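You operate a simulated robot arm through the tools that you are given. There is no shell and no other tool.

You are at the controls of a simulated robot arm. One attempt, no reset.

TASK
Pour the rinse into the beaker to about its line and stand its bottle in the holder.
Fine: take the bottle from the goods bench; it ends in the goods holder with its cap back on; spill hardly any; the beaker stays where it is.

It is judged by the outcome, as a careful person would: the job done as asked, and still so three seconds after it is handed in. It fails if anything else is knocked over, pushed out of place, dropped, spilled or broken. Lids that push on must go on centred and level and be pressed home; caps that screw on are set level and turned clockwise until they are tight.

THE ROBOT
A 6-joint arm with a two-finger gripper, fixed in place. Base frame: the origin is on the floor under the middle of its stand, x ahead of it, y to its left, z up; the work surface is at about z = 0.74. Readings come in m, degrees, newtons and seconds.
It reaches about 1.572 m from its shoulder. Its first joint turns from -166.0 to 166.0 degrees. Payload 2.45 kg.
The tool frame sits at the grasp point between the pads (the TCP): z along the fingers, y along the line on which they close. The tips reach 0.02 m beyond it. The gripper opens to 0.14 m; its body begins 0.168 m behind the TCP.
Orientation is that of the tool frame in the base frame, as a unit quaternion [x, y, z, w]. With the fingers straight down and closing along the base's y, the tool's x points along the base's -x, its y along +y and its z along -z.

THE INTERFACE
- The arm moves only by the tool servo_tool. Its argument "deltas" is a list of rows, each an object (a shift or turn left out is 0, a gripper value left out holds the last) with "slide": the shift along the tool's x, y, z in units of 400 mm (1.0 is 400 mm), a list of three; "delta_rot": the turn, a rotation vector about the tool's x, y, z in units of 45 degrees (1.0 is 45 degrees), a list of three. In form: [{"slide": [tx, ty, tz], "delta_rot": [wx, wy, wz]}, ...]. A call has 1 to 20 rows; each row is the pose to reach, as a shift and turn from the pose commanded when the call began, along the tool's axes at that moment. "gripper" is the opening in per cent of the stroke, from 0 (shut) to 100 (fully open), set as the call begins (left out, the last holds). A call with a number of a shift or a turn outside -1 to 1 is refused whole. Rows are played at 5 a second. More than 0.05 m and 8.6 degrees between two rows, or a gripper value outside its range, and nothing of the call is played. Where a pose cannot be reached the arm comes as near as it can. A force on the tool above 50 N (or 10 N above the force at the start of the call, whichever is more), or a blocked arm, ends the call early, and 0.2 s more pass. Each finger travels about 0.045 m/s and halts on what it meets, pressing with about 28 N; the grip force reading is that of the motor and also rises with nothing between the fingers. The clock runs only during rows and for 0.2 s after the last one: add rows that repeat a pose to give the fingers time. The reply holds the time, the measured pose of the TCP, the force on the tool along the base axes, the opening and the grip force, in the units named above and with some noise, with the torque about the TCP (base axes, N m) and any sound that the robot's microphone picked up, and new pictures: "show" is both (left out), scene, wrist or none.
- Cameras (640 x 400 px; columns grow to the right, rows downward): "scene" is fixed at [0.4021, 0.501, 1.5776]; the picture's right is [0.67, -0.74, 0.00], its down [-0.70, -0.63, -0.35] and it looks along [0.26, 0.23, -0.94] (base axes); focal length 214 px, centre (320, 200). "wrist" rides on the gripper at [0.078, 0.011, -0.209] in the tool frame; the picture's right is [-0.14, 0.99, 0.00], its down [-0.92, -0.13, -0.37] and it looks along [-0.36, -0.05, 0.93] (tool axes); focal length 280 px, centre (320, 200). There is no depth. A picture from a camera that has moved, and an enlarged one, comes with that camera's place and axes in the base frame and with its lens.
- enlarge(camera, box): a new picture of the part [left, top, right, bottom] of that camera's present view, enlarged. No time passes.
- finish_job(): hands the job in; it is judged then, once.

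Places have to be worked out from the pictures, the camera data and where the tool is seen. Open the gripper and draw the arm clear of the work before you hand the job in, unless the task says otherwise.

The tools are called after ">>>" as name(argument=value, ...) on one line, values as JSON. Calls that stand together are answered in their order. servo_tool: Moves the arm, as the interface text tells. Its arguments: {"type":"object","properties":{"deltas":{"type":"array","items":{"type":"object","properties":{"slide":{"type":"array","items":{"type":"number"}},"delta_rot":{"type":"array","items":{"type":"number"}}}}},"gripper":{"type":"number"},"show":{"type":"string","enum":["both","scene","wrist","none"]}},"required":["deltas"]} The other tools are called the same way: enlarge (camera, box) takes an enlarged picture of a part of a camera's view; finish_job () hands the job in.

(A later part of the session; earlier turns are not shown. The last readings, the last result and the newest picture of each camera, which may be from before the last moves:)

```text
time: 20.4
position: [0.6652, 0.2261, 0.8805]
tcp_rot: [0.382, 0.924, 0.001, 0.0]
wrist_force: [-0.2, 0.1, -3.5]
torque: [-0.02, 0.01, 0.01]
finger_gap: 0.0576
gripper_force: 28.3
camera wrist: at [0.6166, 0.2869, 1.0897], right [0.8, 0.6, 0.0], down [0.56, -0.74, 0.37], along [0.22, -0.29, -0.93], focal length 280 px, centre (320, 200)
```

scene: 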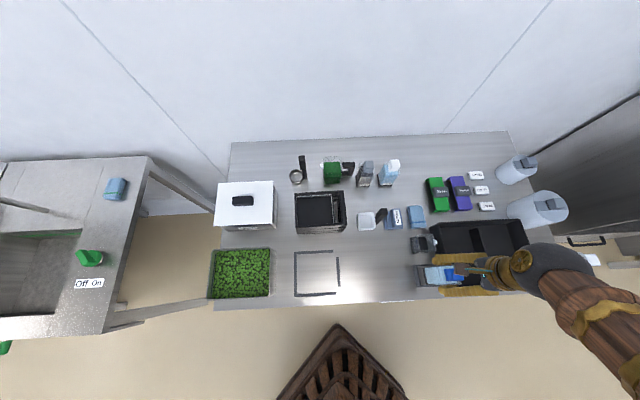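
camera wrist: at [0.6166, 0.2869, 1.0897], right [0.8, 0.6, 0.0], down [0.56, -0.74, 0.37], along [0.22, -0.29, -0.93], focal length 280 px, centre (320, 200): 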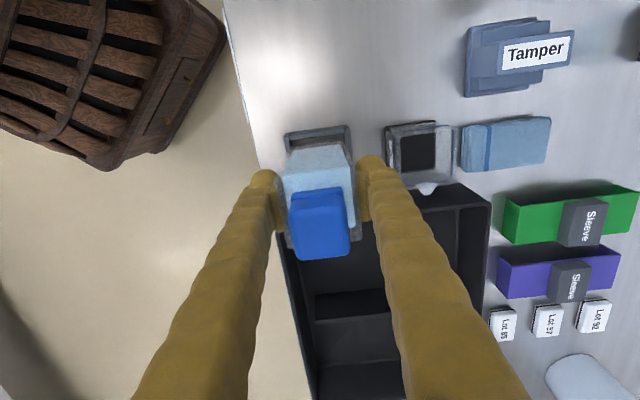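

>>> enlarge(camera="wrist", box=[260, 110, 380, 220])

>>> enlarge(camera="scene", box=[400, 225, 500, 310])

```text
3.64 times, centred on (320, 165) of wrist
camera zoom: at [0.6166, 0.2869, 1.0897], right [0.8, 0.6, 0.0], down [0.56, -0.74, 0.37], along [0.22, -0.29, -0.93], focal length 1020 px, centre (320, 327)
```

zoom: 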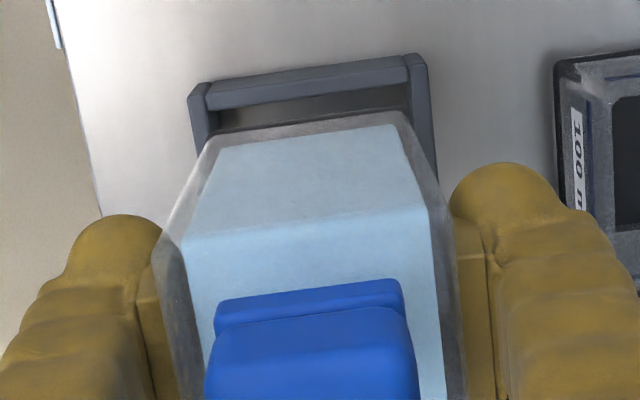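

```text
4.71 times, centred on (450, 268) of scene
camera zoom: at [0.4021, 0.501, 1.5776], right [0.67, -0.74, 0.0], down [-0.7, -0.63, -0.35], along [0.26, 0.23, -0.94], focal length 1009 px, centre (-292, -118)
```

zoom: 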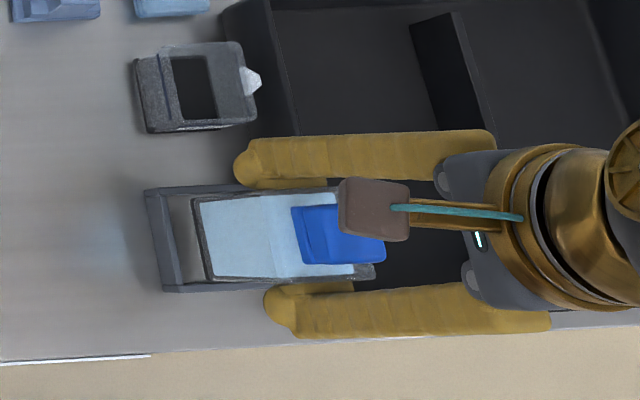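

Alignment is within ~1 mm (I nudge +1 mm in both). Now I lower slowly into the frame, watching force.

>>> servo_tool(deltas=[{"slide": [0.0025, 0.0025, 0.0]}, {"slide": [0.0025, 0.0025, 0.02]}, {"slide": [0.0025, 0.0025, 0.04]}, {"slide": [0.0025, 0.0025, 0.06]}, {"slide": [0.0025, 0.0025, 0.075]}, {"slide": [0.0025, 0.0025, 0.085]}, {"slide": [0.0025, 0.0025, 0.085]}], show="wrist")

```text
time: 22.0
position: [0.6677, 0.2263, 0.8462]
tcp_rot: [0.381, 0.924, 0.0, 0.001]
wrist_force: [1.0, -1.2, -3.7]
torque: [0.02, 0.0, 0.01]
finger_gap: 0.0577
gripper_force: 28.1
camera wrist: at [0.619, 0.2878, 1.0548], right [0.8, 0.6, 0.0], down [0.56, -0.74, 0.37], along [0.22, -0.29, -0.93], focal length 280 px, centre (320, 200)
```

wrist: 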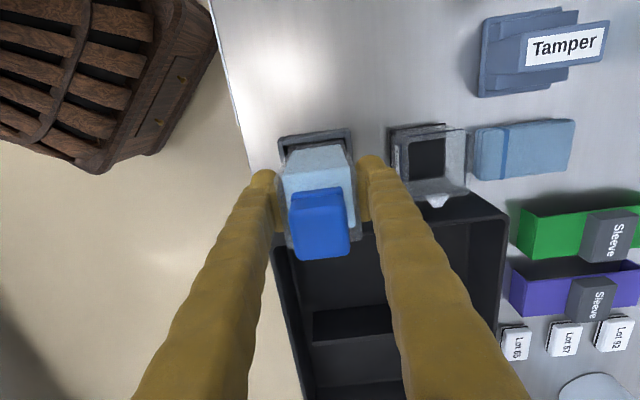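

>>> enlarge(camera="wrist", box=[265, 115, 365, 205])

>>> enlarge(camera="scene", box=[405, 245, 475, 305])

```text
4.44 times, centred on (315, 160) of wrist
camera zoom: at [0.619, 0.2878, 1.0548], right [0.8, 0.6, 0.0], down [0.56, -0.74, 0.37], along [0.22, -0.29, -0.93], focal length 1246 px, centre (342, 378)
```

zoom: 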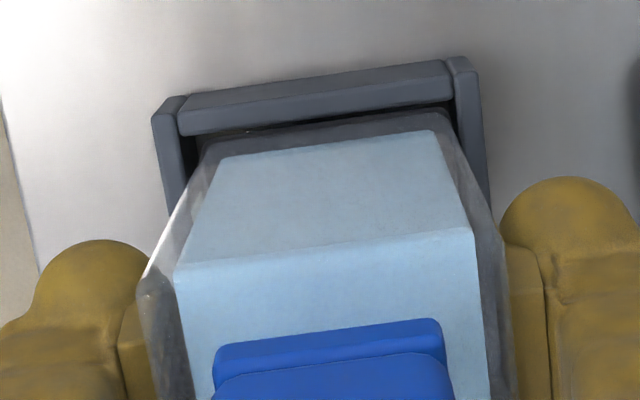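

```text
6.67 times, centred on (440, 275) of scene
camera zoom: at [0.4021, 0.501, 1.5776], right [0.67, -0.74, 0.0], down [-0.7, -0.63, -0.35], along [0.26, 0.23, -0.94], focal length 1430 px, centre (-480, -300)
```

zoom: 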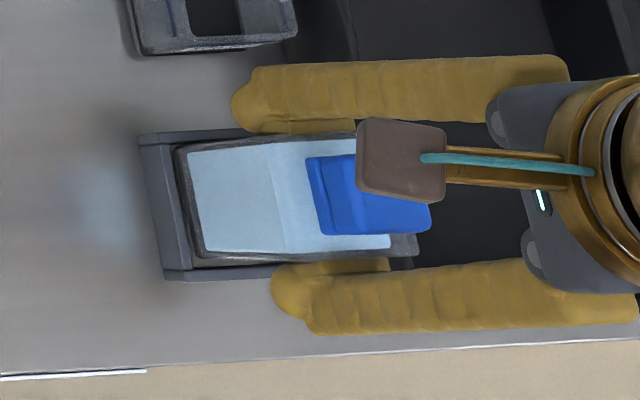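

Bottle base is inside the frame with clearance on all sides. I correct 1 mm and lower to the bench.

>>> servo_tool(deltas=[{"slide": [0, -0.0025, 0.015]}, {"slide": [0, -0.0025, 0.03]}, {"slide": [0, -0.0025, 0.042]}, {"slide": [0, -0.0025, 0.05]}, {"slide": [0, -0.0025, 0.056]}, {"slide": [0, -0.0025, 0.06]}, {"slide": [0, -0.0025, 0.06]}], show="wrist")

```text
time: 23.6
position: [0.6678, 0.2241, 0.8223]
tcp_rot: [0.382, 0.924, 0.0, 0.0]
wrist_force: [-0.8, 0.0, -4.0]
torque: [-0.01, -0.02, 0.02]
finger_gap: 0.0575
gripper_force: 27.6
camera wrist: at [0.6187, 0.2866, 1.0309], right [0.8, 0.6, 0.0], down [0.56, -0.74, 0.37], along [0.22, -0.29, -0.93], focal length 280 px, centre (320, 200)
```

wrist: 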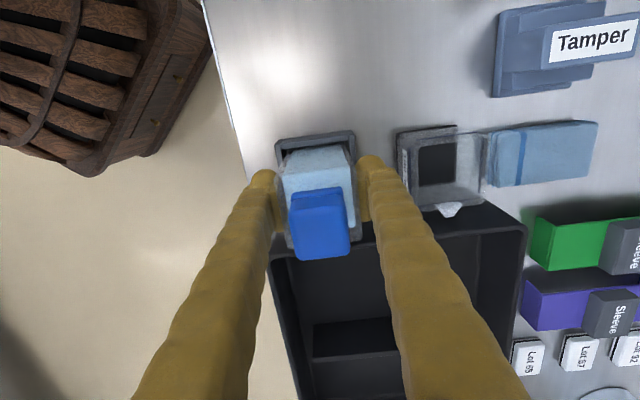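

Still bearing the full weight (−4 N), so not yet touching. Lowering another 1–2 mm.

>>> servo_tool(deltas=[{"slide": [0, 0, 0.002]}, {"slide": [0, 0, 0.004]}, {"slide": [0, 0, 0.004]}], show="none")

```text
time: 24.4
position: [0.6674, 0.225, 0.8211]
tcp_rot: [0.382, 0.924, 0.0, 0.001]
wrist_force: [-3.1, -8.9, 29.2]
torque: [-0.05, 0.09, 0.0]
finger_gap: 0.0579
gripper_force: 27.8
```

Touched down (29 N). Easing up slightly and opening the gripper just enough (to ~0.078 m) to clear the bottle without touching the beaker.

>>> servo_tool(deltas=[{"slide": [0, 0, -0.0015]}, {"slide": [0, 0, -0.0015]}], show="none")

>>> servo_tool(deltas=[{"slide": [0, 0, 0]}, {"slide": [0, 0, 0]}, {"slide": [0, 0, 0]}, {"slide": [0, 0, 0]}], gripper=55)

```text
time: 25.0
position: [0.6663, 0.2253, 0.8213]
tcp_rot: [0.381, 0.924, 0.002, 0.0]
wrist_force: [5.9, -2.0, 11.6]
torque: [0.26, -0.25, -0.16]
finger_gap: 0.0577
gripper_force: 28.3
```

```text
time: 26.0
position: [0.6682, 0.2257, 0.8218]
tcp_rot: [0.382, 0.924, 0.001, -0.001]
wrist_force: [-0.4, 0.2, -0.1]
torque: [-0.02, -0.02, -0.01]
finger_gap: 0.0768
gripper_force: 0.1
camera wrist: at [0.6182, 0.2871, 1.0304], right [0.8, 0.6, 0.0], down [0.56, -0.74, 0.37], along [0.22, -0.29, -0.93], focal length 280 px, centre (320, 200)
```

scene: 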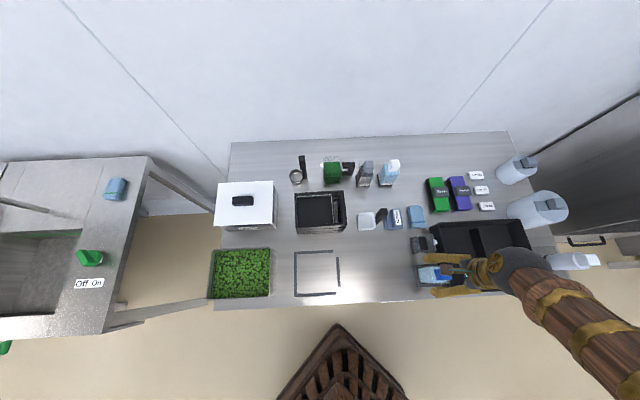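
wrist: 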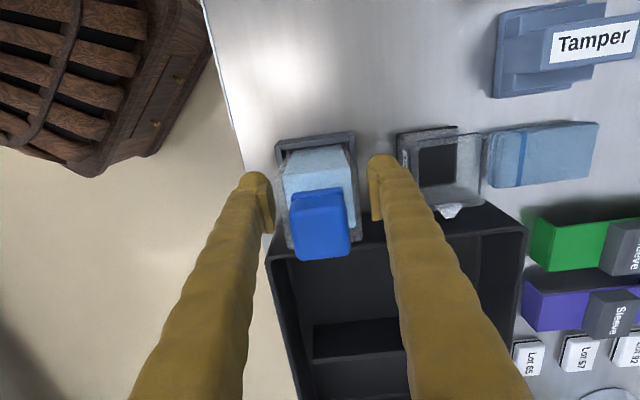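

The bottle stands released in the holder. I enlarge to measure the cap's height and size before going for it.

>>> enlarge(camera="wrist", box=[260, 120, 400, 270])

>>> enlarge(camera="wrist", box=[380, 110, 500, 230])

>>> enlarge(camera="scene", box=[405, 220, 485, 300])

```text
2.67 times, centred on (330, 195) of wrist
camera zoom: at [0.6182, 0.2871, 1.0304], right [0.8, 0.6, 0.0], down [0.56, -0.74, 0.37], along [0.22, -0.29, -0.93], focal length 748 px, centre (293, 213)
```

zoom: 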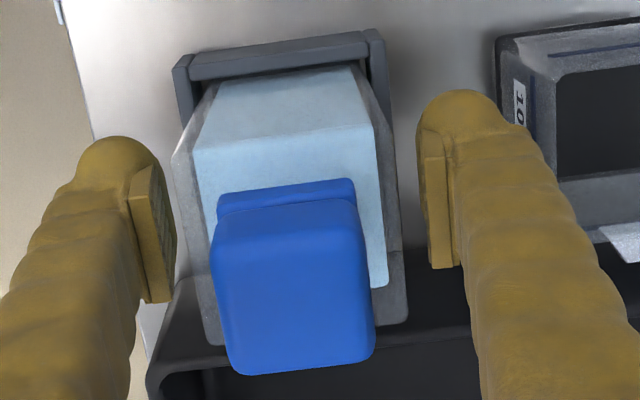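

```text
3.33 times, centred on (440, 170) of wrist
camera zoom: at [0.6182, 0.2871, 1.0304], right [0.8, 0.6, 0.0], down [0.56, -0.74, 0.37], along [0.22, -0.29, -0.93], focal length 935 px, centre (-80, 300)
```

zoom: 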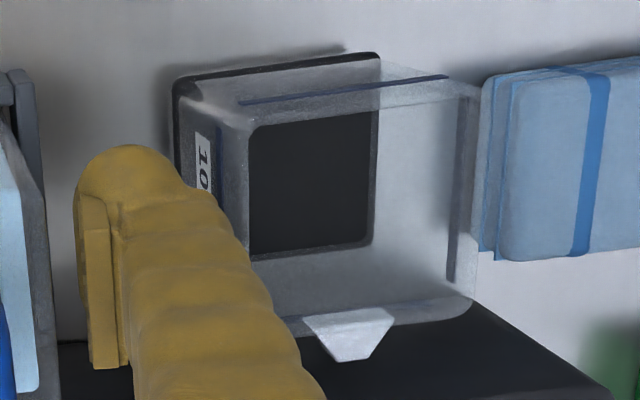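

```text
5.00 times, centred on (445, 260) of scene
camera zoom: at [0.4021, 0.501, 1.5776], right [0.67, -0.74, 0.0], down [-0.7, -0.63, -0.35], along [0.26, 0.23, -0.94], focal length 1072 px, centre (-305, -100)
```

zoom: 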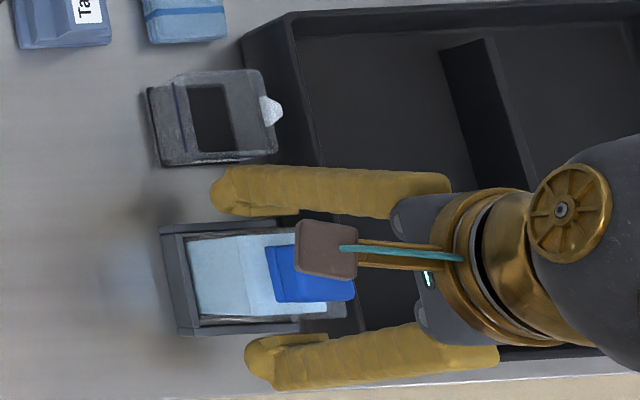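

Shoulder at ~0.847, cap top at ~0.883, cap ~35 mm square and centred. I rise to z≈0.872 and close on the cap.

>>> servo_tool(deltas=[{"slide": [0, 0, -0.04]}, {"slide": [0, 0, -0.08]}, {"slide": [0, 0, -0.126]}, {"slide": [0, 0, -0.126]}], show="none")

>>> servo_tool(deltas=[{"slide": [0, 0, 0]}, {"slide": [0, 0, 0]}, {"slide": [0, 0, 0]}, {"slide": [0, 0, 0]}, {"slide": [0, 0, 0]}], gripper=0)

```text
time: 27.0
position: [0.6665, 0.225, 0.8739]
tcp_rot: [0.382, 0.924, 0.002, 0.0]
wrist_force: [-0.4, 0.0, 0.7]
torque: [-0.01, 0.0, -0.01]
finger_gap: 0.0773
gripper_force: 0.0
```

```text
time: 28.1
position: [0.669, 0.2252, 0.8742]
tcp_rot: [0.381, 0.925, 0.001, 0.002]
wrist_force: [-5.4, -2.1, 14.0]
torque: [-0.2, 0.29, 0.03]
finger_gap: 0.0316
gripper_force: 28.2
heard: snap
stopped in row 5: the force on the tool passed its limit at 51 N (the readings are from after the stop); the commanded pose is now the measured one
camera wrist: at [0.619, 0.2869, 1.0833], right [0.8, 0.6, 0.0], down [0.56, -0.74, 0.37], along [0.23, -0.29, -0.93], focal length 280 px, centre (320, 200)
```

scene: 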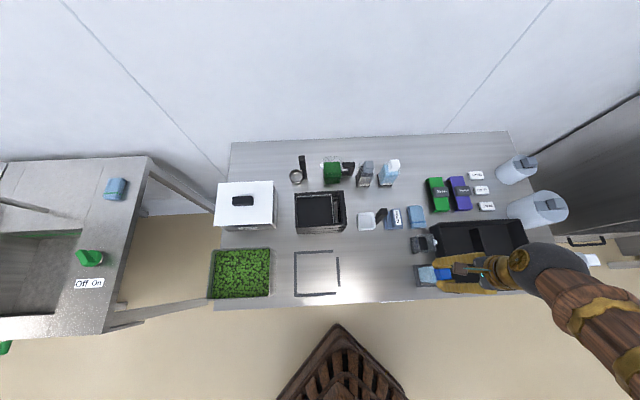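
wrist: 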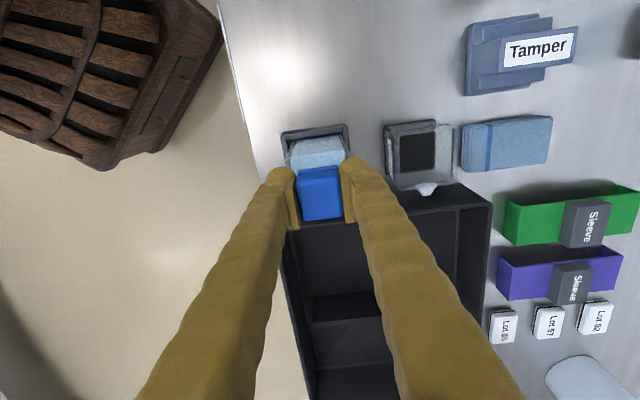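

A "snap" was heard and the force spiked as the pads closed on the cap. I look closely to see what happened.

>>> enlarge(camera="wrist", box=[260, 110, 380, 240])

>>> enlarge(camera="scene", box=[405, 235, 475, 300])

```text
3.08 times, centred on (320, 175) of wrist
camera zoom: at [0.619, 0.2869, 1.0833], right [0.8, 0.6, 0.0], down [0.56, -0.74, 0.37], along [0.23, -0.29, -0.93], focal length 863 px, centre (320, 277)
```

zoom: 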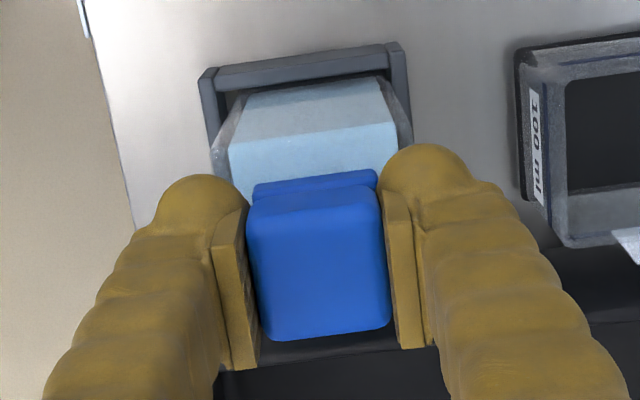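

```text
6.15 times, centred on (440, 268) of scene
camera zoom: at [0.4021, 0.501, 1.5776], right [0.67, -0.74, 0.0], down [-0.7, -0.63, -0.35], along [0.26, 0.23, -0.94], focal length 1320 px, centre (-418, -215)
```

zoom: 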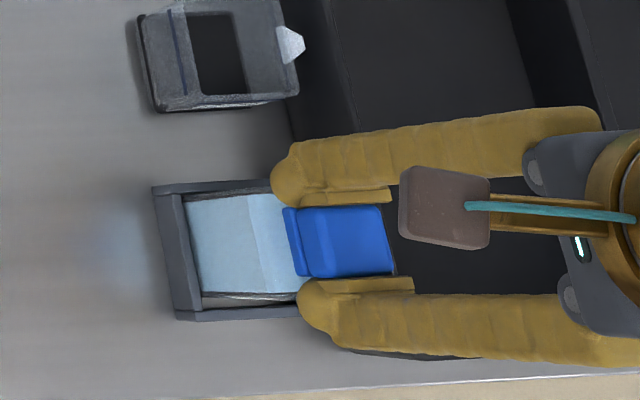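

The cap is gripped at 0.032 m. A gentle 8 mm lift will tell whether the cap is free or the bottle comes along (the frame is 35 mm deep, so it stays captured).

>>> servo_tool(deltas=[{"slide": [0, 0, -0.005]}, {"slide": [0, 0, -0.01]}, {"slide": [0, 0, -0.015]}, {"slide": [0, 0, -0.02]}, {"slide": [0, 0, -0.02]}], show="wrist")

>>> enlarge(camera="wrist", box=[260, 110, 380, 240])

```text
time: 29.3
position: [0.6694, 0.2255, 0.8819]
tcp_rot: [0.381, 0.924, 0.002, 0.001]
wrist_force: [0.4, 0.1, -0.2]
torque: [-0.02, -0.02, -0.02]
finger_gap: 0.0325
gripper_force: 27.7
camera wrist: at [0.6194, 0.2866, 1.0908], right [0.8, 0.6, 0.0], down [0.56, -0.74, 0.37], along [0.23, -0.29, -0.93], focal length 280 px, centre (320, 200)
```

wrist: 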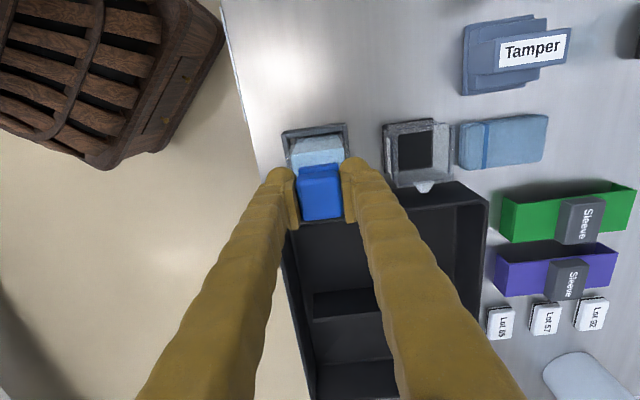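

```text
3.08 times, centred on (320, 175) of wrist
camera zoom: at [0.6194, 0.2866, 1.0908], right [0.8, 0.6, 0.0], down [0.56, -0.74, 0.37], along [0.23, -0.29, -0.93], focal length 863 px, centre (320, 277)
```

zoom: 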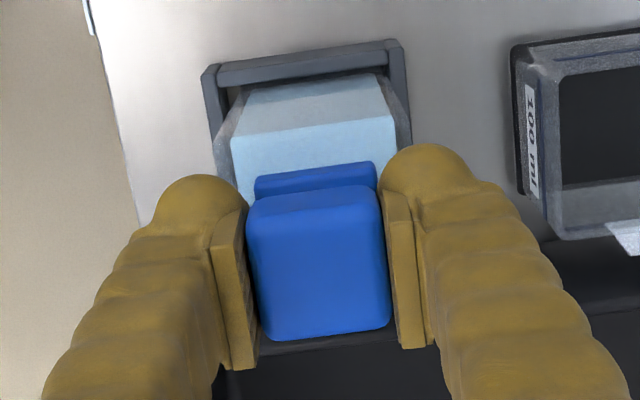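

The cap moved up with the fingers at almost no force, so it has come off (a push-on cap). Lifting further to see the neck.

>>> servo_tool(deltas=[{"slide": [0, 0, -0.03]}, {"slide": [0, 0, -0.07]}, {"slide": [0, 0, -0.12]}, {"slide": [0, 0, -0.2]}, {"slide": [0, 0, -0.2]}])

>>> enlarge(camera="wrist", box=[260, 110, 380, 240])

>>> enlarge(camera="scene", box=[405, 235, 475, 300])

```text
time: 30.5
position: [0.6685, 0.2244, 0.9619]
tcp_rot: [0.382, 0.924, 0.001, 0.001]
wrist_force: [0.0, 0.1, 0.5]
torque: [-0.02, -0.01, 0.0]
finger_gap: 0.0311
gripper_force: 27.8
camera wrist: at [0.619, 0.2866, 1.1712], right [0.8, 0.6, 0.0], down [0.56, -0.74, 0.37], along [0.23, -0.29, -0.93], focal length 280 px, centre (320, 200)
```

scene: 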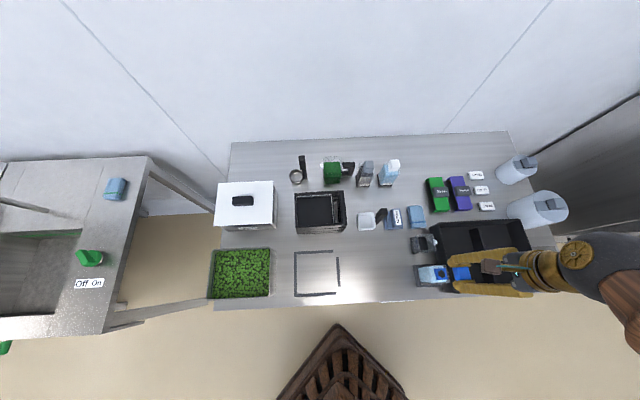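
wrist: 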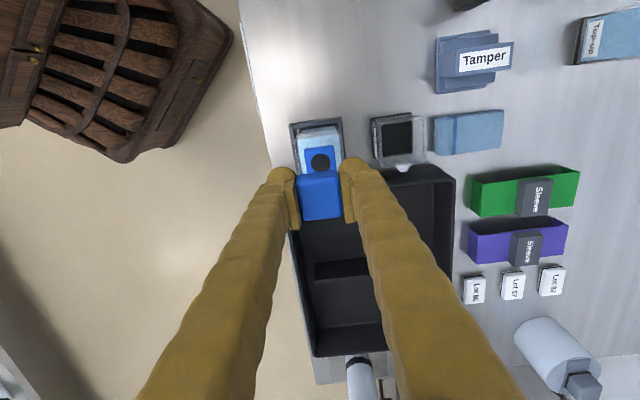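

```text
3.08 times, centred on (320, 175) of wrist
camera zoom: at [0.619, 0.2866, 1.1712], right [0.8, 0.6, 0.0], down [0.56, -0.74, 0.37], along [0.23, -0.29, -0.93], focal length 863 px, centre (320, 277)
```

zoom: 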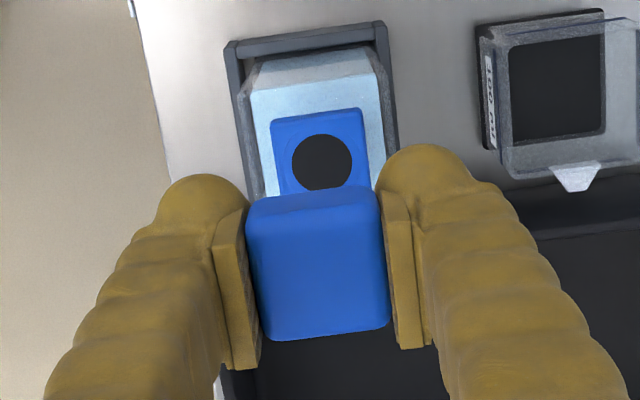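

```text
6.15 times, centred on (440, 268) of scene
camera zoom: at [0.4021, 0.501, 1.5776], right [0.67, -0.74, 0.0], down [-0.7, -0.63, -0.35], along [0.26, 0.23, -0.94], focal length 1320 px, centre (-418, -215)
```

zoom: 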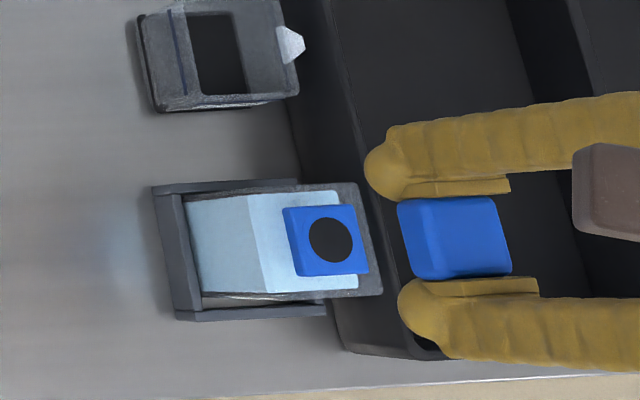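

The cap is off: the bottle has a blue square neck plate with a round hole, so this is a push-on cap. I'll set the cap on the free bench area to the left of the holder (e≈0.13, n≈0.67).

>>> servo_tool(deltas=[{"slide": [0.1, 0.02, 0]}, {"slide": [0.2, 0.04, 0]}, {"slide": [0.3, 0.06, 0]}, {"slide": [0.4, 0.08, 0]}, {"slide": [0.46, 0.1, 0]}, {"slide": [0.46, 0.1, 0.1]}, {"slide": [0.46, 0.1, 0.2]}, {"slide": [0.46, 0.1, 0.3]}, {"slide": [0.46, 0.1, 0.4]}, {"slide": [0.46, 0.1, 0.4]}])

```text
time: 32.7
position: [0.5658, 0.3861, 0.7991]
tcp_rot: [0.382, 0.924, 0.001, 0.002]
wrist_force: [0.3, 0.2, 0.0]
torque: [0.03, 0.02, -0.01]
finger_gap: 0.031
gripper_force: 27.8
camera wrist: at [0.5165, 0.4477, 1.0082], right [0.8, 0.6, 0.0], down [0.56, -0.74, 0.37], along [0.23, -0.29, -0.93], focal length 280 px, centre (320, 200)
```

scene: 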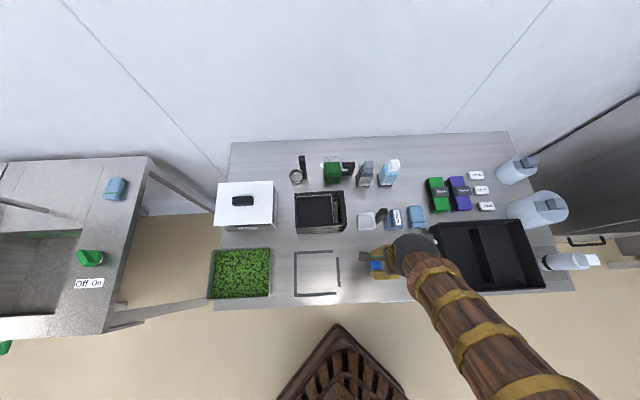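
wrist: 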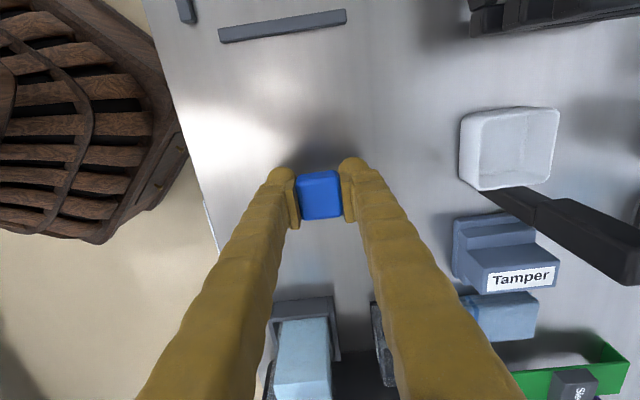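

The cap is over clear bench. Lowering slowly until contact.

>>> servo_tool(deltas=[{"slide": [0, 0, 0.03]}, {"slide": [0, 0, 0.06]}, {"slide": [0, 0, 0.075]}, {"slide": [0, 0, 0.08]}, {"slide": [0, 0, 0.085]}, {"slide": [0, 0, 0.085]}], show="none")

>>> enlarge(camera="wrist", box=[260, 140, 380, 240])

>>> enlarge(camera="scene", box=[350, 235, 420, 290])

```text
time: 34.1
position: [0.5652, 0.3849, 0.7677]
tcp_rot: [0.382, 0.924, 0.002, 0.002]
wrist_force: [0.9, -0.2, 0.0]
torque: [0.02, 0.02, 0.05]
finger_gap: 0.0314
gripper_force: 28.0
```

```text
4.00 times, centred on (320, 190) of wrist
camera zoom: at [0.5171, 0.446, 0.9762], right [0.8, 0.6, 0.0], down [0.56, -0.74, 0.37], along [0.23, -0.29, -0.93], focal length 1122 px, centre (320, 240)
```

zoom: 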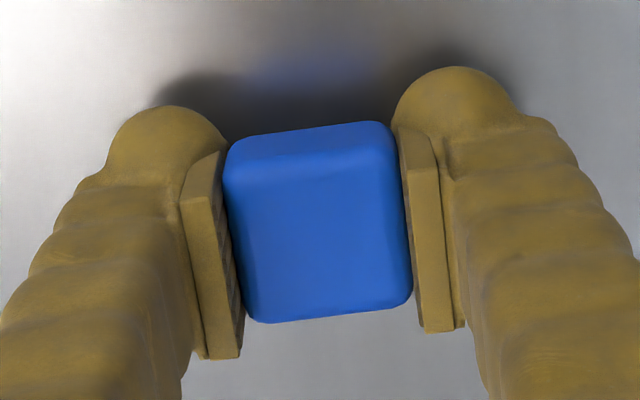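

```text
7.27 times, centred on (385, 262) of scene
camera zoom: at [0.4021, 0.501, 1.5776], right [0.67, -0.74, 0.0], down [-0.7, -0.63, -0.35], along [0.26, 0.23, -0.94], focal length 1560 px, centre (-153, -254)
```

zoom: 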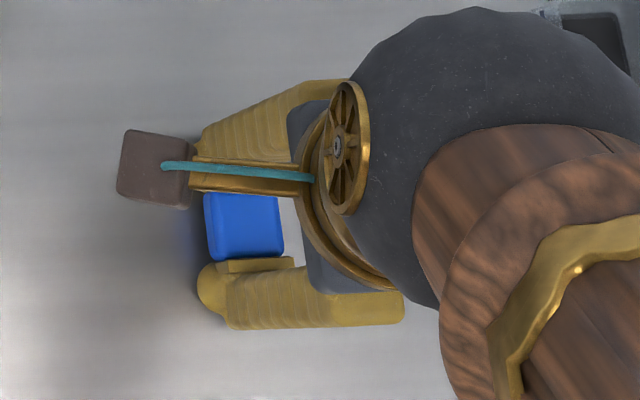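

No contact yet at 0.768; continuing in millimetre steps.

>>> servo_tool(deltas=[{"slide": [0, 0, 0.0025]}, {"slide": [0, 0, 0.005]}, {"slide": [0, 0, 0.0075]}, {"slide": [0, 0, 0.0075]}], show="none")

>>> servo_tool(deltas=[{"slide": [0, 0, 0.0025]}, {"slide": [0, 0, 0.005]}, {"slide": [0, 0, 0.005]}], show="none")

```text
time: 35.1
position: [0.5672, 0.3843, 0.7642]
tcp_rot: [0.382, 0.924, 0.001, 0.002]
wrist_force: [0.4, 0.2, 0.5]
torque: [0.01, -0.02, -0.01]
finger_gap: 0.031
gripper_force: 28.3
```

```text
time: 35.9
position: [0.5666, 0.3834, 0.7634]
tcp_rot: [0.382, 0.924, 0.002, 0.002]
wrist_force: [-0.6, 0.8, 0.2]
torque: [-0.01, 0.03, 0.0]
finger_gap: 0.031
gripper_force: 28.0
```

>>> servo_tool(deltas=[{"slide": [0, 0, 0.0025]}, {"slide": [0, 0, 0.0035]}, {"slide": [0, 0, 0.0035]}], show="none")

```text
time: 36.7
position: [0.5655, 0.3842, 0.7628]
tcp_rot: [0.382, 0.924, 0.001, 0.002]
wrist_force: [0.4, -0.8, -1.0]
torque: [-0.03, 0.0, 0.0]
finger_gap: 0.0312
gripper_force: 28.2
```

>>> servo_tool(deltas=[{"slide": [0, 0, 0.002]}, {"slide": [0, 0, 0.0035]}, {"slide": [0, 0, 0.0035]}], show="none")

```text
time: 37.5
position: [0.5669, 0.3833, 0.7596]
tcp_rot: [0.382, 0.924, 0.002, 0.001]
wrist_force: [-0.6, -0.5, 0.3]
torque: [-0.02, 0.0, 0.02]
finger_gap: 0.031
gripper_force: 27.9
```

>>> servo_tool(deltas=[{"slide": [0, 0, 0.002]}, {"slide": [0, 0, 0.003]}, {"slide": [0, 0, 0.003]}], show="wrist")

>>> enlarge(camera="wrist", box=[260, 140, 380, 240])

```text
time: 38.3
position: [0.5661, 0.383, 0.7604]
tcp_rot: [0.382, 0.924, 0.002, 0.001]
wrist_force: [0.9, -5.6, 29.6]
torque: [-0.4, 0.3, 0.03]
finger_gap: 0.0312
gripper_force: 27.8
camera wrist: at [0.5175, 0.4451, 0.9682], right [0.8, 0.6, 0.0], down [0.56, -0.74, 0.37], along [0.23, -0.29, -0.93], focal length 280 px, centre (320, 200)
```

wrist: 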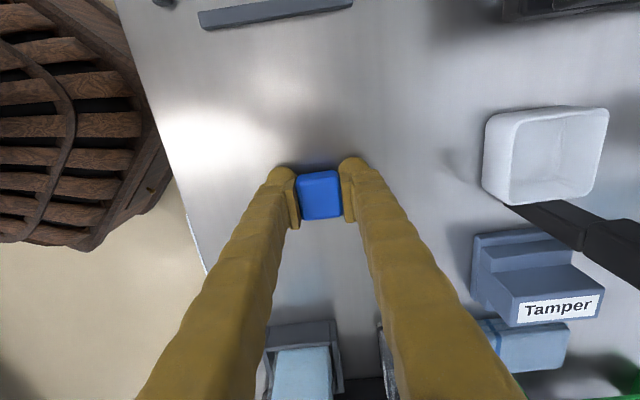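

```text
4.00 times, centred on (320, 190) of wrist
camera zoom: at [0.5175, 0.4451, 0.9682], right [0.8, 0.6, 0.0], down [0.56, -0.74, 0.37], along [0.23, -0.29, -0.93], focal length 1122 px, centre (320, 240)
```

zoom: 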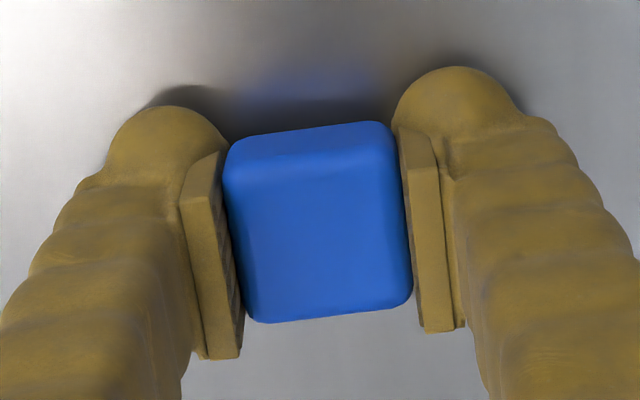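

Contact with the bench (≈30 N). Easing 0.5 mm and opening.

>>> servo_tool(deltas=[{"slide": [0, 0, -0.0015]}, {"slide": [0, 0, -0.0015]}], show="none")

>>> servo_tool(deltas=[{"slide": [0, 0, 0]}, {"slide": [0, 0, 0]}, {"slide": [0, 0, 0]}, {"slide": [0, 0, 0]}, {"slide": [0, 0, 0]}], gripper=50)

>>> enlarge(camera="wrist", box=[260, 140, 380, 240])

```text
time: 38.9
position: [0.566, 0.3844, 0.7603]
tcp_rot: [0.382, 0.924, 0.0, 0.001]
wrist_force: [9.2, -6.0, 14.8]
torque: [-0.28, 0.07, 0.19]
finger_gap: 0.031
gripper_force: 27.6
```

```text
time: 40.1
position: [0.5665, 0.384, 0.7596]
tcp_rot: [0.382, 0.924, 0.001, 0.001]
wrist_force: [-0.4, 0.3, 0.8]
torque: [-0.02, 0.01, -0.01]
finger_gap: 0.0701
gripper_force: 0.0
camera wrist: at [0.5173, 0.4453, 0.9683], right [0.8, 0.6, 0.0], down [0.56, -0.74, 0.37], along [0.23, -0.29, -0.93], focal length 280 px, centre (320, 200)
```

scene: 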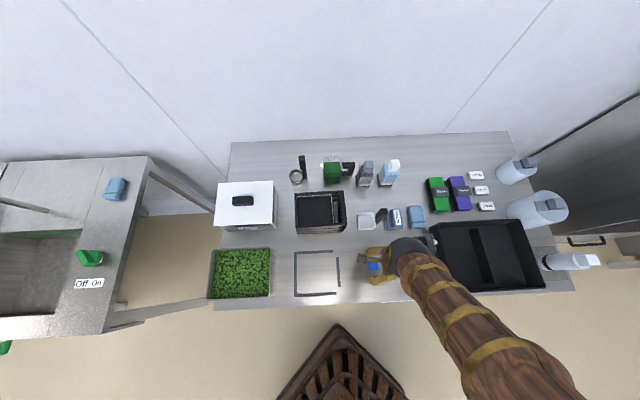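
wrist: 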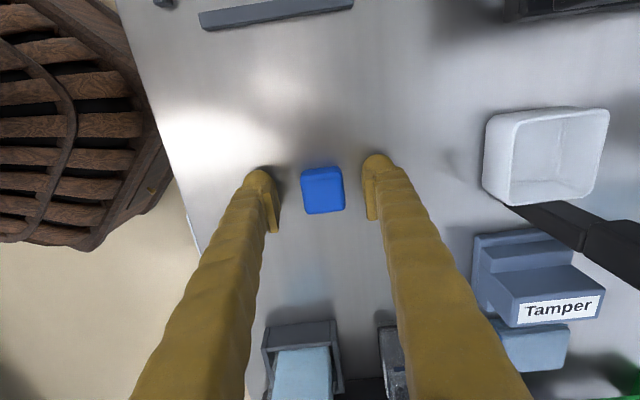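

```text
4.00 times, centred on (320, 190) of wrist
camera zoom: at [0.5173, 0.4453, 0.9683], right [0.8, 0.6, 0.0], down [0.56, -0.74, 0.37], along [0.23, -0.29, -0.93], focal length 1122 px, centre (320, 240)
```

zoom: 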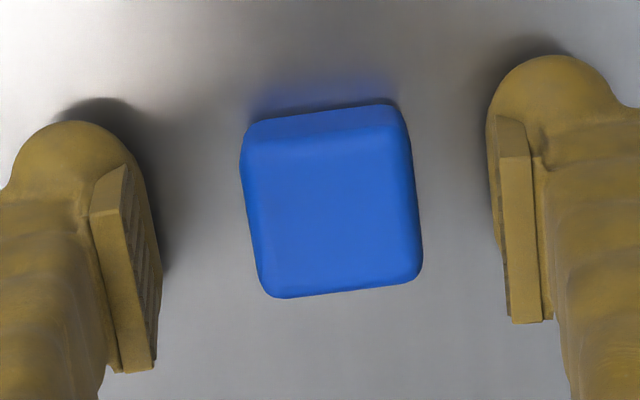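

The cap stands upright on the bench at about (0.565, 0.391). I raise clear, then turn the tool half a turn so the camera ends up on top for the side grasp.

>>> servo_tool(deltas=[{"slide": [0, 0, -0.05]}, {"slide": [0, 0, -0.15]}, {"slide": [0, 0, -0.25]}, {"slide": [0, 0, -0.35]}, {"slide": [0, 0, -0.45]}, {"slide": [0, 0, -0.55]}, {"slide": [0, 0, -0.65]}, {"slide": [0, 0, -0.75]}, {"slide": [0, 0, -0.75]}], show="wrist")

>>> servo_tool(deltas=[{"delta_rot": [0, 0, 0.17]}, {"delta_rot": [0, 0, 0.34]}, {"delta_rot": [0, 0, 0.51]}, {"delta_rot": [0, 0, 0.68]}, {"delta_rot": [0, 0, 0.84]}, {"delta_rot": [0, 0, 1.0]}, {"delta_rot": [0, 0, 1.0]}], show="none")

>>> servo_tool(deltas=[{"delta_rot": [0, 0, 0.17]}, {"delta_rot": [0, 0, 0.34]}, {"delta_rot": [0, 0, 0.51]}, {"delta_rot": [0, 0, 0.68]}, {"delta_rot": [0, 0, 0.84]}, {"delta_rot": [0, 0, 1.0]}, {"delta_rot": [0, 0, 1.0]}], show="none")

```text
time: 42.1
position: [0.5646, 0.3858, 1.0611]
tcp_rot: [0.383, 0.924, 0.001, 0.001]
wrist_force: [0.4, -0.4, -1.1]
torque: [0.02, -0.05, -0.03]
finger_gap: 0.0702
gripper_force: 0.1
camera wrist: at [0.5153, 0.447, 1.2698], right [0.8, 0.6, 0.0], down [0.56, -0.74, 0.37], along [0.23, -0.29, -0.93], focal length 280 px, centre (320, 200)
```

wrist: 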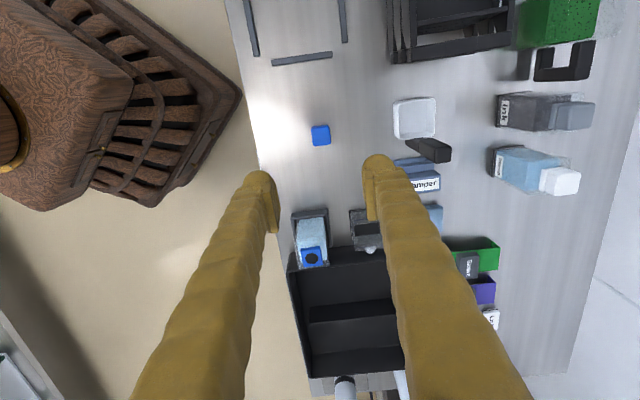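

```text
time: 43.7
position: [0.565, 0.3836, 1.0598]
tcp_rot: [0.707, 0.707, 0.002, 0.0]
wrist_force: [-0.3, -0.1, 0.4]
torque: [-0.03, -0.02, -0.03]
finger_gap: 0.07
gripper_force: 0.0
```

```text
time: 45.3
position: [0.5651, 0.3842, 1.0602]
tcp_rot: [0.924, 0.382, 0.001, 0.0]
wrist_force: [0.7, 0.1, 1.0]
torque: [-0.02, 0.0, -0.03]
finger_gap: 0.07
gripper_force: 0.1
```

Turning freely so far. Two more 45° steps.

>>> servo_tool(deltas=[{"delta_rot": [0, 0, 0.17]}, {"delta_rot": [0, 0, 0.34]}, {"delta_rot": [0, 0, 0.51]}, {"delta_rot": [0, 0, 0.68]}, {"delta_rot": [0, 0, 0.84]}, {"delta_rot": [0, 0, 1.0]}, {"delta_rot": [0, 0, 1.0]}], show="none")

>>> servo_tool(deltas=[{"delta_rot": [0, 0, 0.17]}, {"delta_rot": [0, 0, 0.34]}, {"delta_rot": [0, 0, 0.51]}, {"delta_rot": [0, 0, 0.68]}, {"delta_rot": [0, 0, 0.84]}, {"delta_rot": [0, 0, 1.0]}, {"delta_rot": [0, 0, 1.0]}], show="both")

```text
time: 46.9
position: [0.6001, 0.2567, 1.0052]
tcp_rot: [0.985, 0.139, 0.004, -0.102]
wrist_force: [-0.5, 0.1, 0.0]
torque: [0.0, 0.0, 0.03]
finger_gap: 0.0702
gripper_force: 0.1
out of reach, approached as far as the arm can: row 1, 2, 3, 4, 5, 6, 7
```

```text
time: 48.5
position: [0.5762, 0.1772, 0.8607]
tcp_rot: [0.958, -0.212, 0.002, -0.194]
wrist_force: [0.9, -1.0, -0.8]
torque: [-0.01, 0.03, -0.04]
finger_gap: 0.0702
gripper_force: 0.1
out of reach, approached as far as the arm can: row 1, 2, 3, 4, 5, 6, 7
camera wrist: at [0.625, 0.0569, 1.0442], right [-0.53, -0.77, -0.36], down [-0.82, 0.34, 0.46], along [-0.23, 0.54, -0.81], focal length 280 px, centre (320, 200)
```

scene: 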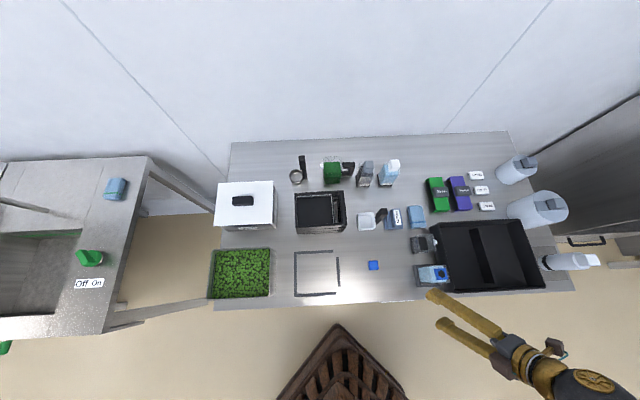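
wrist: 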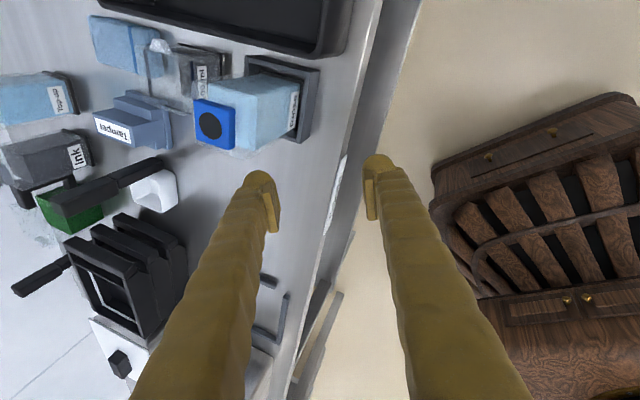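

The last joint hit its limit and the arm drifted toward the bench edge (no contact). I probe with a zero move to see what the commanded pose is now.

>>> servo_tool(deltas=[{"delta_rot": [0, 0, -0.02]}], show="none")

```text
time: 48.9
position: [0.5769, 0.1766, 0.8647]
tcp_rot: [0.959, -0.205, 0.001, -0.195]
wrist_force: [-0.6, -0.3, 0.3]
torque: [0.03, 0.02, -0.02]
finger_gap: 0.0701
gripper_force: 0.0
```

The commanded pose was reset to the reachable one. I first back straight out along the fingers, away from the bottle and bench.

>>> servo_tool(deltas=[{"slide": [0, 0, -0.08]}, {"slide": [0, 0, -0.18]}, {"slide": [0, 0, -0.28]}, {"slide": [0, 0, -0.38]}, {"slide": [0, 0, -0.48]}, {"slide": [0, 0, -0.48]}], show="both")

```text
time: 50.3
position: [0.5513, 0.0682, 1.0117]
tcp_rot: [0.958, -0.188, 0.011, -0.217]
wrist_force: [-0.1, 0.2, 0.0]
torque: [0.02, 0.06, 0.0]
finger_gap: 0.0702
gripper_force: 0.1
out of reach, approached as far as the arm can: row 1, 2, 3, 4, 5, 6
camera wrist: at [0.5994, -0.0559, 1.1918], right [-0.48, -0.78, -0.41], down [-0.85, 0.29, 0.44], along [-0.23, 0.56, -0.8], focal length 280 px, centre (320, 200)
```

scene: 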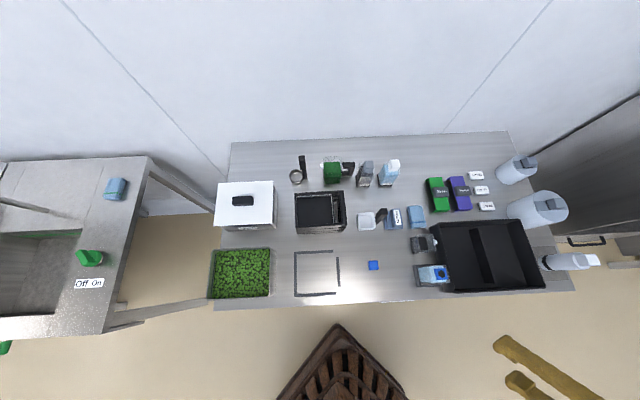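
wrist: 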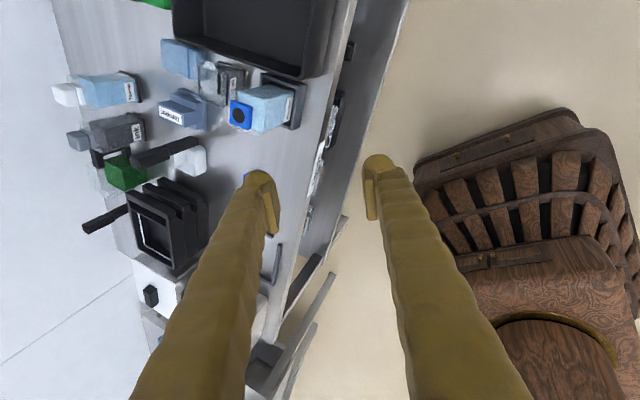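

Clear of everything now. I unwind the roll by 45° (negative direction).

>>> servo_tool(deltas=[{"delta_rot": [0, 0, -0.17]}, {"delta_rot": [0, 0, -0.34]}, {"delta_rot": [0, 0, -0.51]}, {"delta_rot": [0, 0, -0.68]}, {"delta_rot": [0, 0, -0.84]}, {"delta_rot": [0, 0, -1.0]}, {"delta_rot": [0, 0, -1.0]}], show="none")

```text
time: 51.9
position: [0.5531, 0.0707, 1.0133]
tcp_rot: [0.956, 0.194, 0.095, -0.198]
wrist_force: [-0.2, 0.5, 0.2]
torque: [-0.02, -0.01, -0.01]
finger_gap: 0.07
gripper_force: 0.1
```

Now I level the tool back to fingers-down.

>>> servo_tool(deltas=[{"delta_rot": [-0.113, -0.085, 0]}, {"delta_rot": [-0.225, -0.17, 0]}, {"delta_rot": [-0.338, -0.256, 0]}, {"delta_rot": [-0.4506, -0.341, 0]}, {"delta_rot": [-0.4506, -0.341, 0]}], show="none")

>>> servo_tool(deltas=[{"delta_rot": [0, 0, -0.17]}, {"delta_rot": [0, 0, -0.34]}, {"delta_rot": [0, 0, -0.51]}, {"delta_rot": [0, 0, -0.68]}, {"delta_rot": [0, 0, -0.84]}, {"delta_rot": [0, 0, -1.0]}, {"delta_rot": [0, 0, -1.0]}], show="none")

```text
time: 53.1
position: [0.5529, 0.0708, 1.0117]
tcp_rot: [0.98, 0.198, -0.002, 0.002]
wrist_force: [-0.5, -0.8, -0.4]
torque: [0.0, 0.03, 0.02]
finger_gap: 0.0699
gripper_force: 0.0
```

```text
time: 54.7
position: [0.5528, 0.0718, 1.014]
tcp_rot: [0.829, 0.56, -0.001, -0.001]
wrist_force: [0.0, -0.1, 0.8]
torque: [0.01, 0.0, 0.0]
finger_gap: 0.07
gripper_force: 0.0
```

Levelled, x axis at 68°. The other rotation direction has room, so I turn the tool the other way round (negative) to reach the camera-up side-grasp orientation.

>>> servo_tool(deltas=[{"delta_rot": [0, 0, -0.17]}, {"delta_rot": [0, 0, -0.34]}, {"delta_rot": [0, 0, -0.51]}, {"delta_rot": [0, 0, -0.68]}, {"delta_rot": [0, 0, -0.84]}, {"delta_rot": [0, 0, -1.0]}], show="none")

>>> servo_tool(deltas=[{"delta_rot": [0, 0, -0.17]}, {"delta_rot": [0, 0, -0.34]}, {"delta_rot": [0, 0, -0.51]}, {"delta_rot": [0, 0, -0.68]}, {"delta_rot": [0, 0, -0.84]}, {"delta_rot": [0, 0, -1.0]}], show="none")

>>> servo_tool(deltas=[{"delta_rot": [0, 0, -0.17]}, {"delta_rot": [0, 0, -0.34]}, {"delta_rot": [0, 0, -0.51]}, {"delta_rot": [0, 0, -0.68]}, {"delta_rot": [0, 0, -0.84]}, {"delta_rot": [0, 0, -1.0]}], show="none")

```text
time: 56.1
position: [0.5541, 0.0724, 1.0132]
tcp_rot: [0.552, 0.834, -0.001, 0.001]
wrist_force: [0.0, -0.1, -0.1]
torque: [0.04, -0.04, 0.02]
finger_gap: 0.0701
gripper_force: 0.1
```

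```text
time: 57.5
position: [0.5543, 0.073, 1.0125]
tcp_rot: [0.192, 0.981, -0.002, -0.002]
wrist_force: [-0.3, 0.0, 0.6]
torque: [-0.03, 0.04, 0.0]
finger_gap: 0.07
gripper_force: 0.1
```

```text
time: 58.9
position: [0.5538, 0.0719, 1.0122]
tcp_rot: [-0.199, 0.98, -0.001, -0.002]
wrist_force: [0.5, -0.9, -0.4]
torque: [0.03, -0.01, 0.0]
finger_gap: 0.07
gripper_force: 0.1
```

>>> servo_tool(deltas=[{"delta_rot": [0, 0, -0.17]}, {"delta_rot": [0, 0, -0.34]}, {"delta_rot": [0, 0, -0.51]}, {"delta_rot": [0, 0, -0.68]}, {"delta_rot": [0, 0, -0.84]}, {"delta_rot": [0, 0, -1.0]}], show="none")

>>> servo_tool(deltas=[{"delta_rot": [0, 0, -0.17]}, {"delta_rot": [0, 0, -0.34]}, {"delta_rot": [0, 0, -0.51]}], show="none")

```text
time: 60.3
position: [0.5539, 0.071, 1.0125]
tcp_rot: [-0.559, 0.829, 0.0, -0.002]
wrist_force: [-0.3, 0.4, 0.2]
torque: [0.01, 0.0, 0.0]
finger_gap: 0.0702
gripper_force: 0.1
```

```text
time: 61.1
position: [0.5534, 0.0719, 1.0125]
tcp_rot: [0.713, -0.701, -0.001, 0.001]
wrist_force: [-1.0, -0.8, -0.2]
torque: [0.02, -0.01, 0.04]
finger_gap: 0.0701
gripper_force: 0.1
```

>>> servo_tool(deltas=[{"delta_rot": [0, 0, -0.16]}, {"delta_rot": [0, 0, -0.33]}, {"delta_rot": [0, 0, -0.49]}, {"delta_rot": [0, 0, -0.65]}, {"delta_rot": [0, 0, -0.82]}, {"delta_rot": [0, 0, -0.978]}, {"delta_rot": [0, 0, -0.978]}], show="both")

```text
time: 62.7
position: [0.5543, 0.0727, 1.0126]
tcp_rot: [0.923, -0.384, 0.0, 0.001]
wrist_force: [-0.1, -0.2, -0.3]
torque: [0.0, 0.0, -0.02]
finger_gap: 0.0702
gripper_force: 0.1
camera wrist: at [0.6015, 0.0086, 1.2214], right [-0.8, -0.6, 0.0], down [-0.56, 0.74, 0.37], along [-0.22, 0.29, -0.93], focal length 280 px, centre (320, 200)
```

scene: 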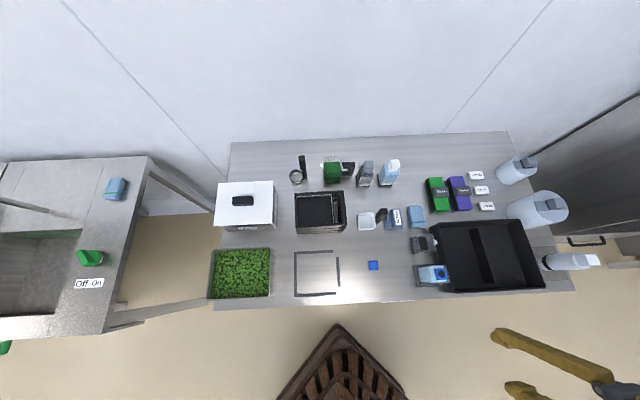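
wrist: 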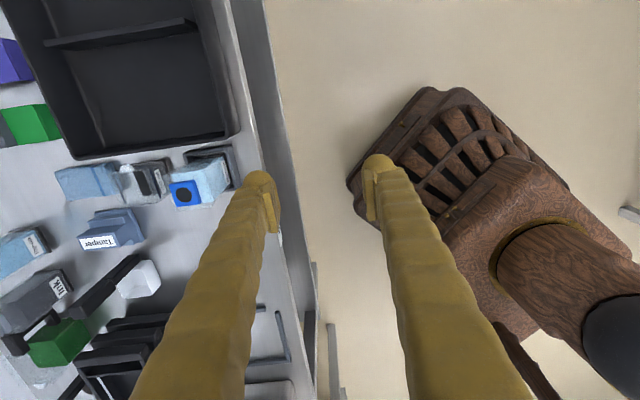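

Orientation reached without hitting limits (x=+e, y=−n). Now I move to the left of the holder at height, then tilt 60° so the fingers point at the bottle.

>>> servo_tool(deltas=[{"slide": [-0.07, -0.067, -0.02]}, {"slide": [-0.14, -0.134, -0.04]}, {"slide": [-0.21, -0.2, -0.06]}, {"slide": [-0.28, -0.267, -0.08]}, {"slide": [-0.35, -0.334, -0.1]}, {"slide": [-0.42, -0.4, -0.1]}, {"slide": [-0.476, -0.467, -0.1]}, {"slide": [-0.476, -0.467, -0.1]}], show="none")

>>> servo_tool(deltas=[{"delta_rot": [0, 0.15, 0]}, {"delta_rot": [0, 0.3, 0]}, {"delta_rot": [0, 0.45, 0]}, {"delta_rot": [0, 0.6, 0]}, {"delta_rot": [0, 0.6, 0]}], show="both")

```text
time: 64.5
position: [0.5508, 0.3382, 1.0507]
tcp_rot: [0.923, -0.384, -0.001, 0.002]
wrist_force: [0.2, 1.2, 1.0]
torque: [0.0, -0.02, -0.03]
finger_gap: 0.0703
gripper_force: 0.0
```

```text
time: 65.7
position: [0.552, 0.3385, 1.0508]
tcp_rot: [0.898, -0.373, 0.215, 0.093]
wrist_force: [-1.0, 0.5, 0.1]
torque: [0.0, 0.05, 0.0]
finger_gap: 0.0699
gripper_force: 0.0
camera wrist: at [0.5271, 0.3482, 1.2718], right [-0.79, -0.61, -0.06], down [-0.61, 0.79, -0.09], along [0.1, -0.04, -0.99], focal length 280 px, centre (320, 200)
```

scene: 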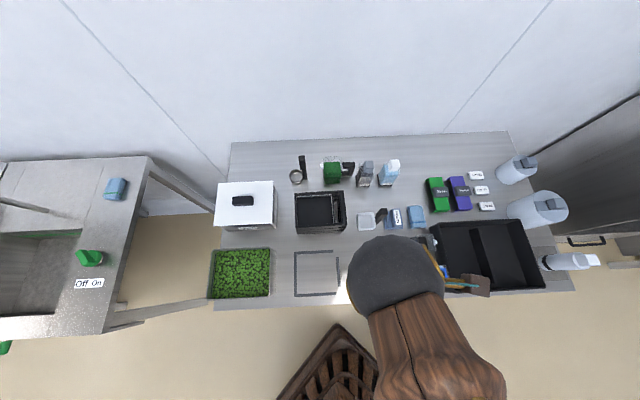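
wrist: 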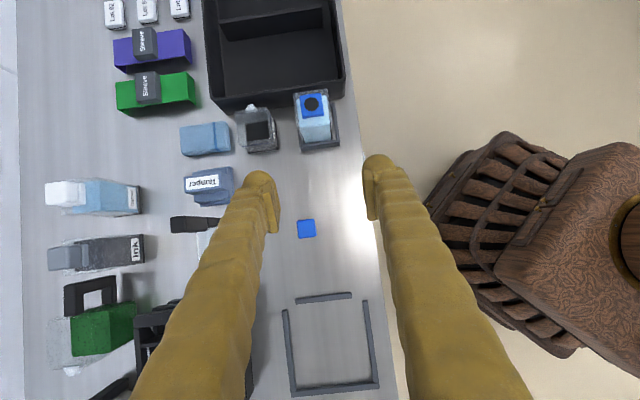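

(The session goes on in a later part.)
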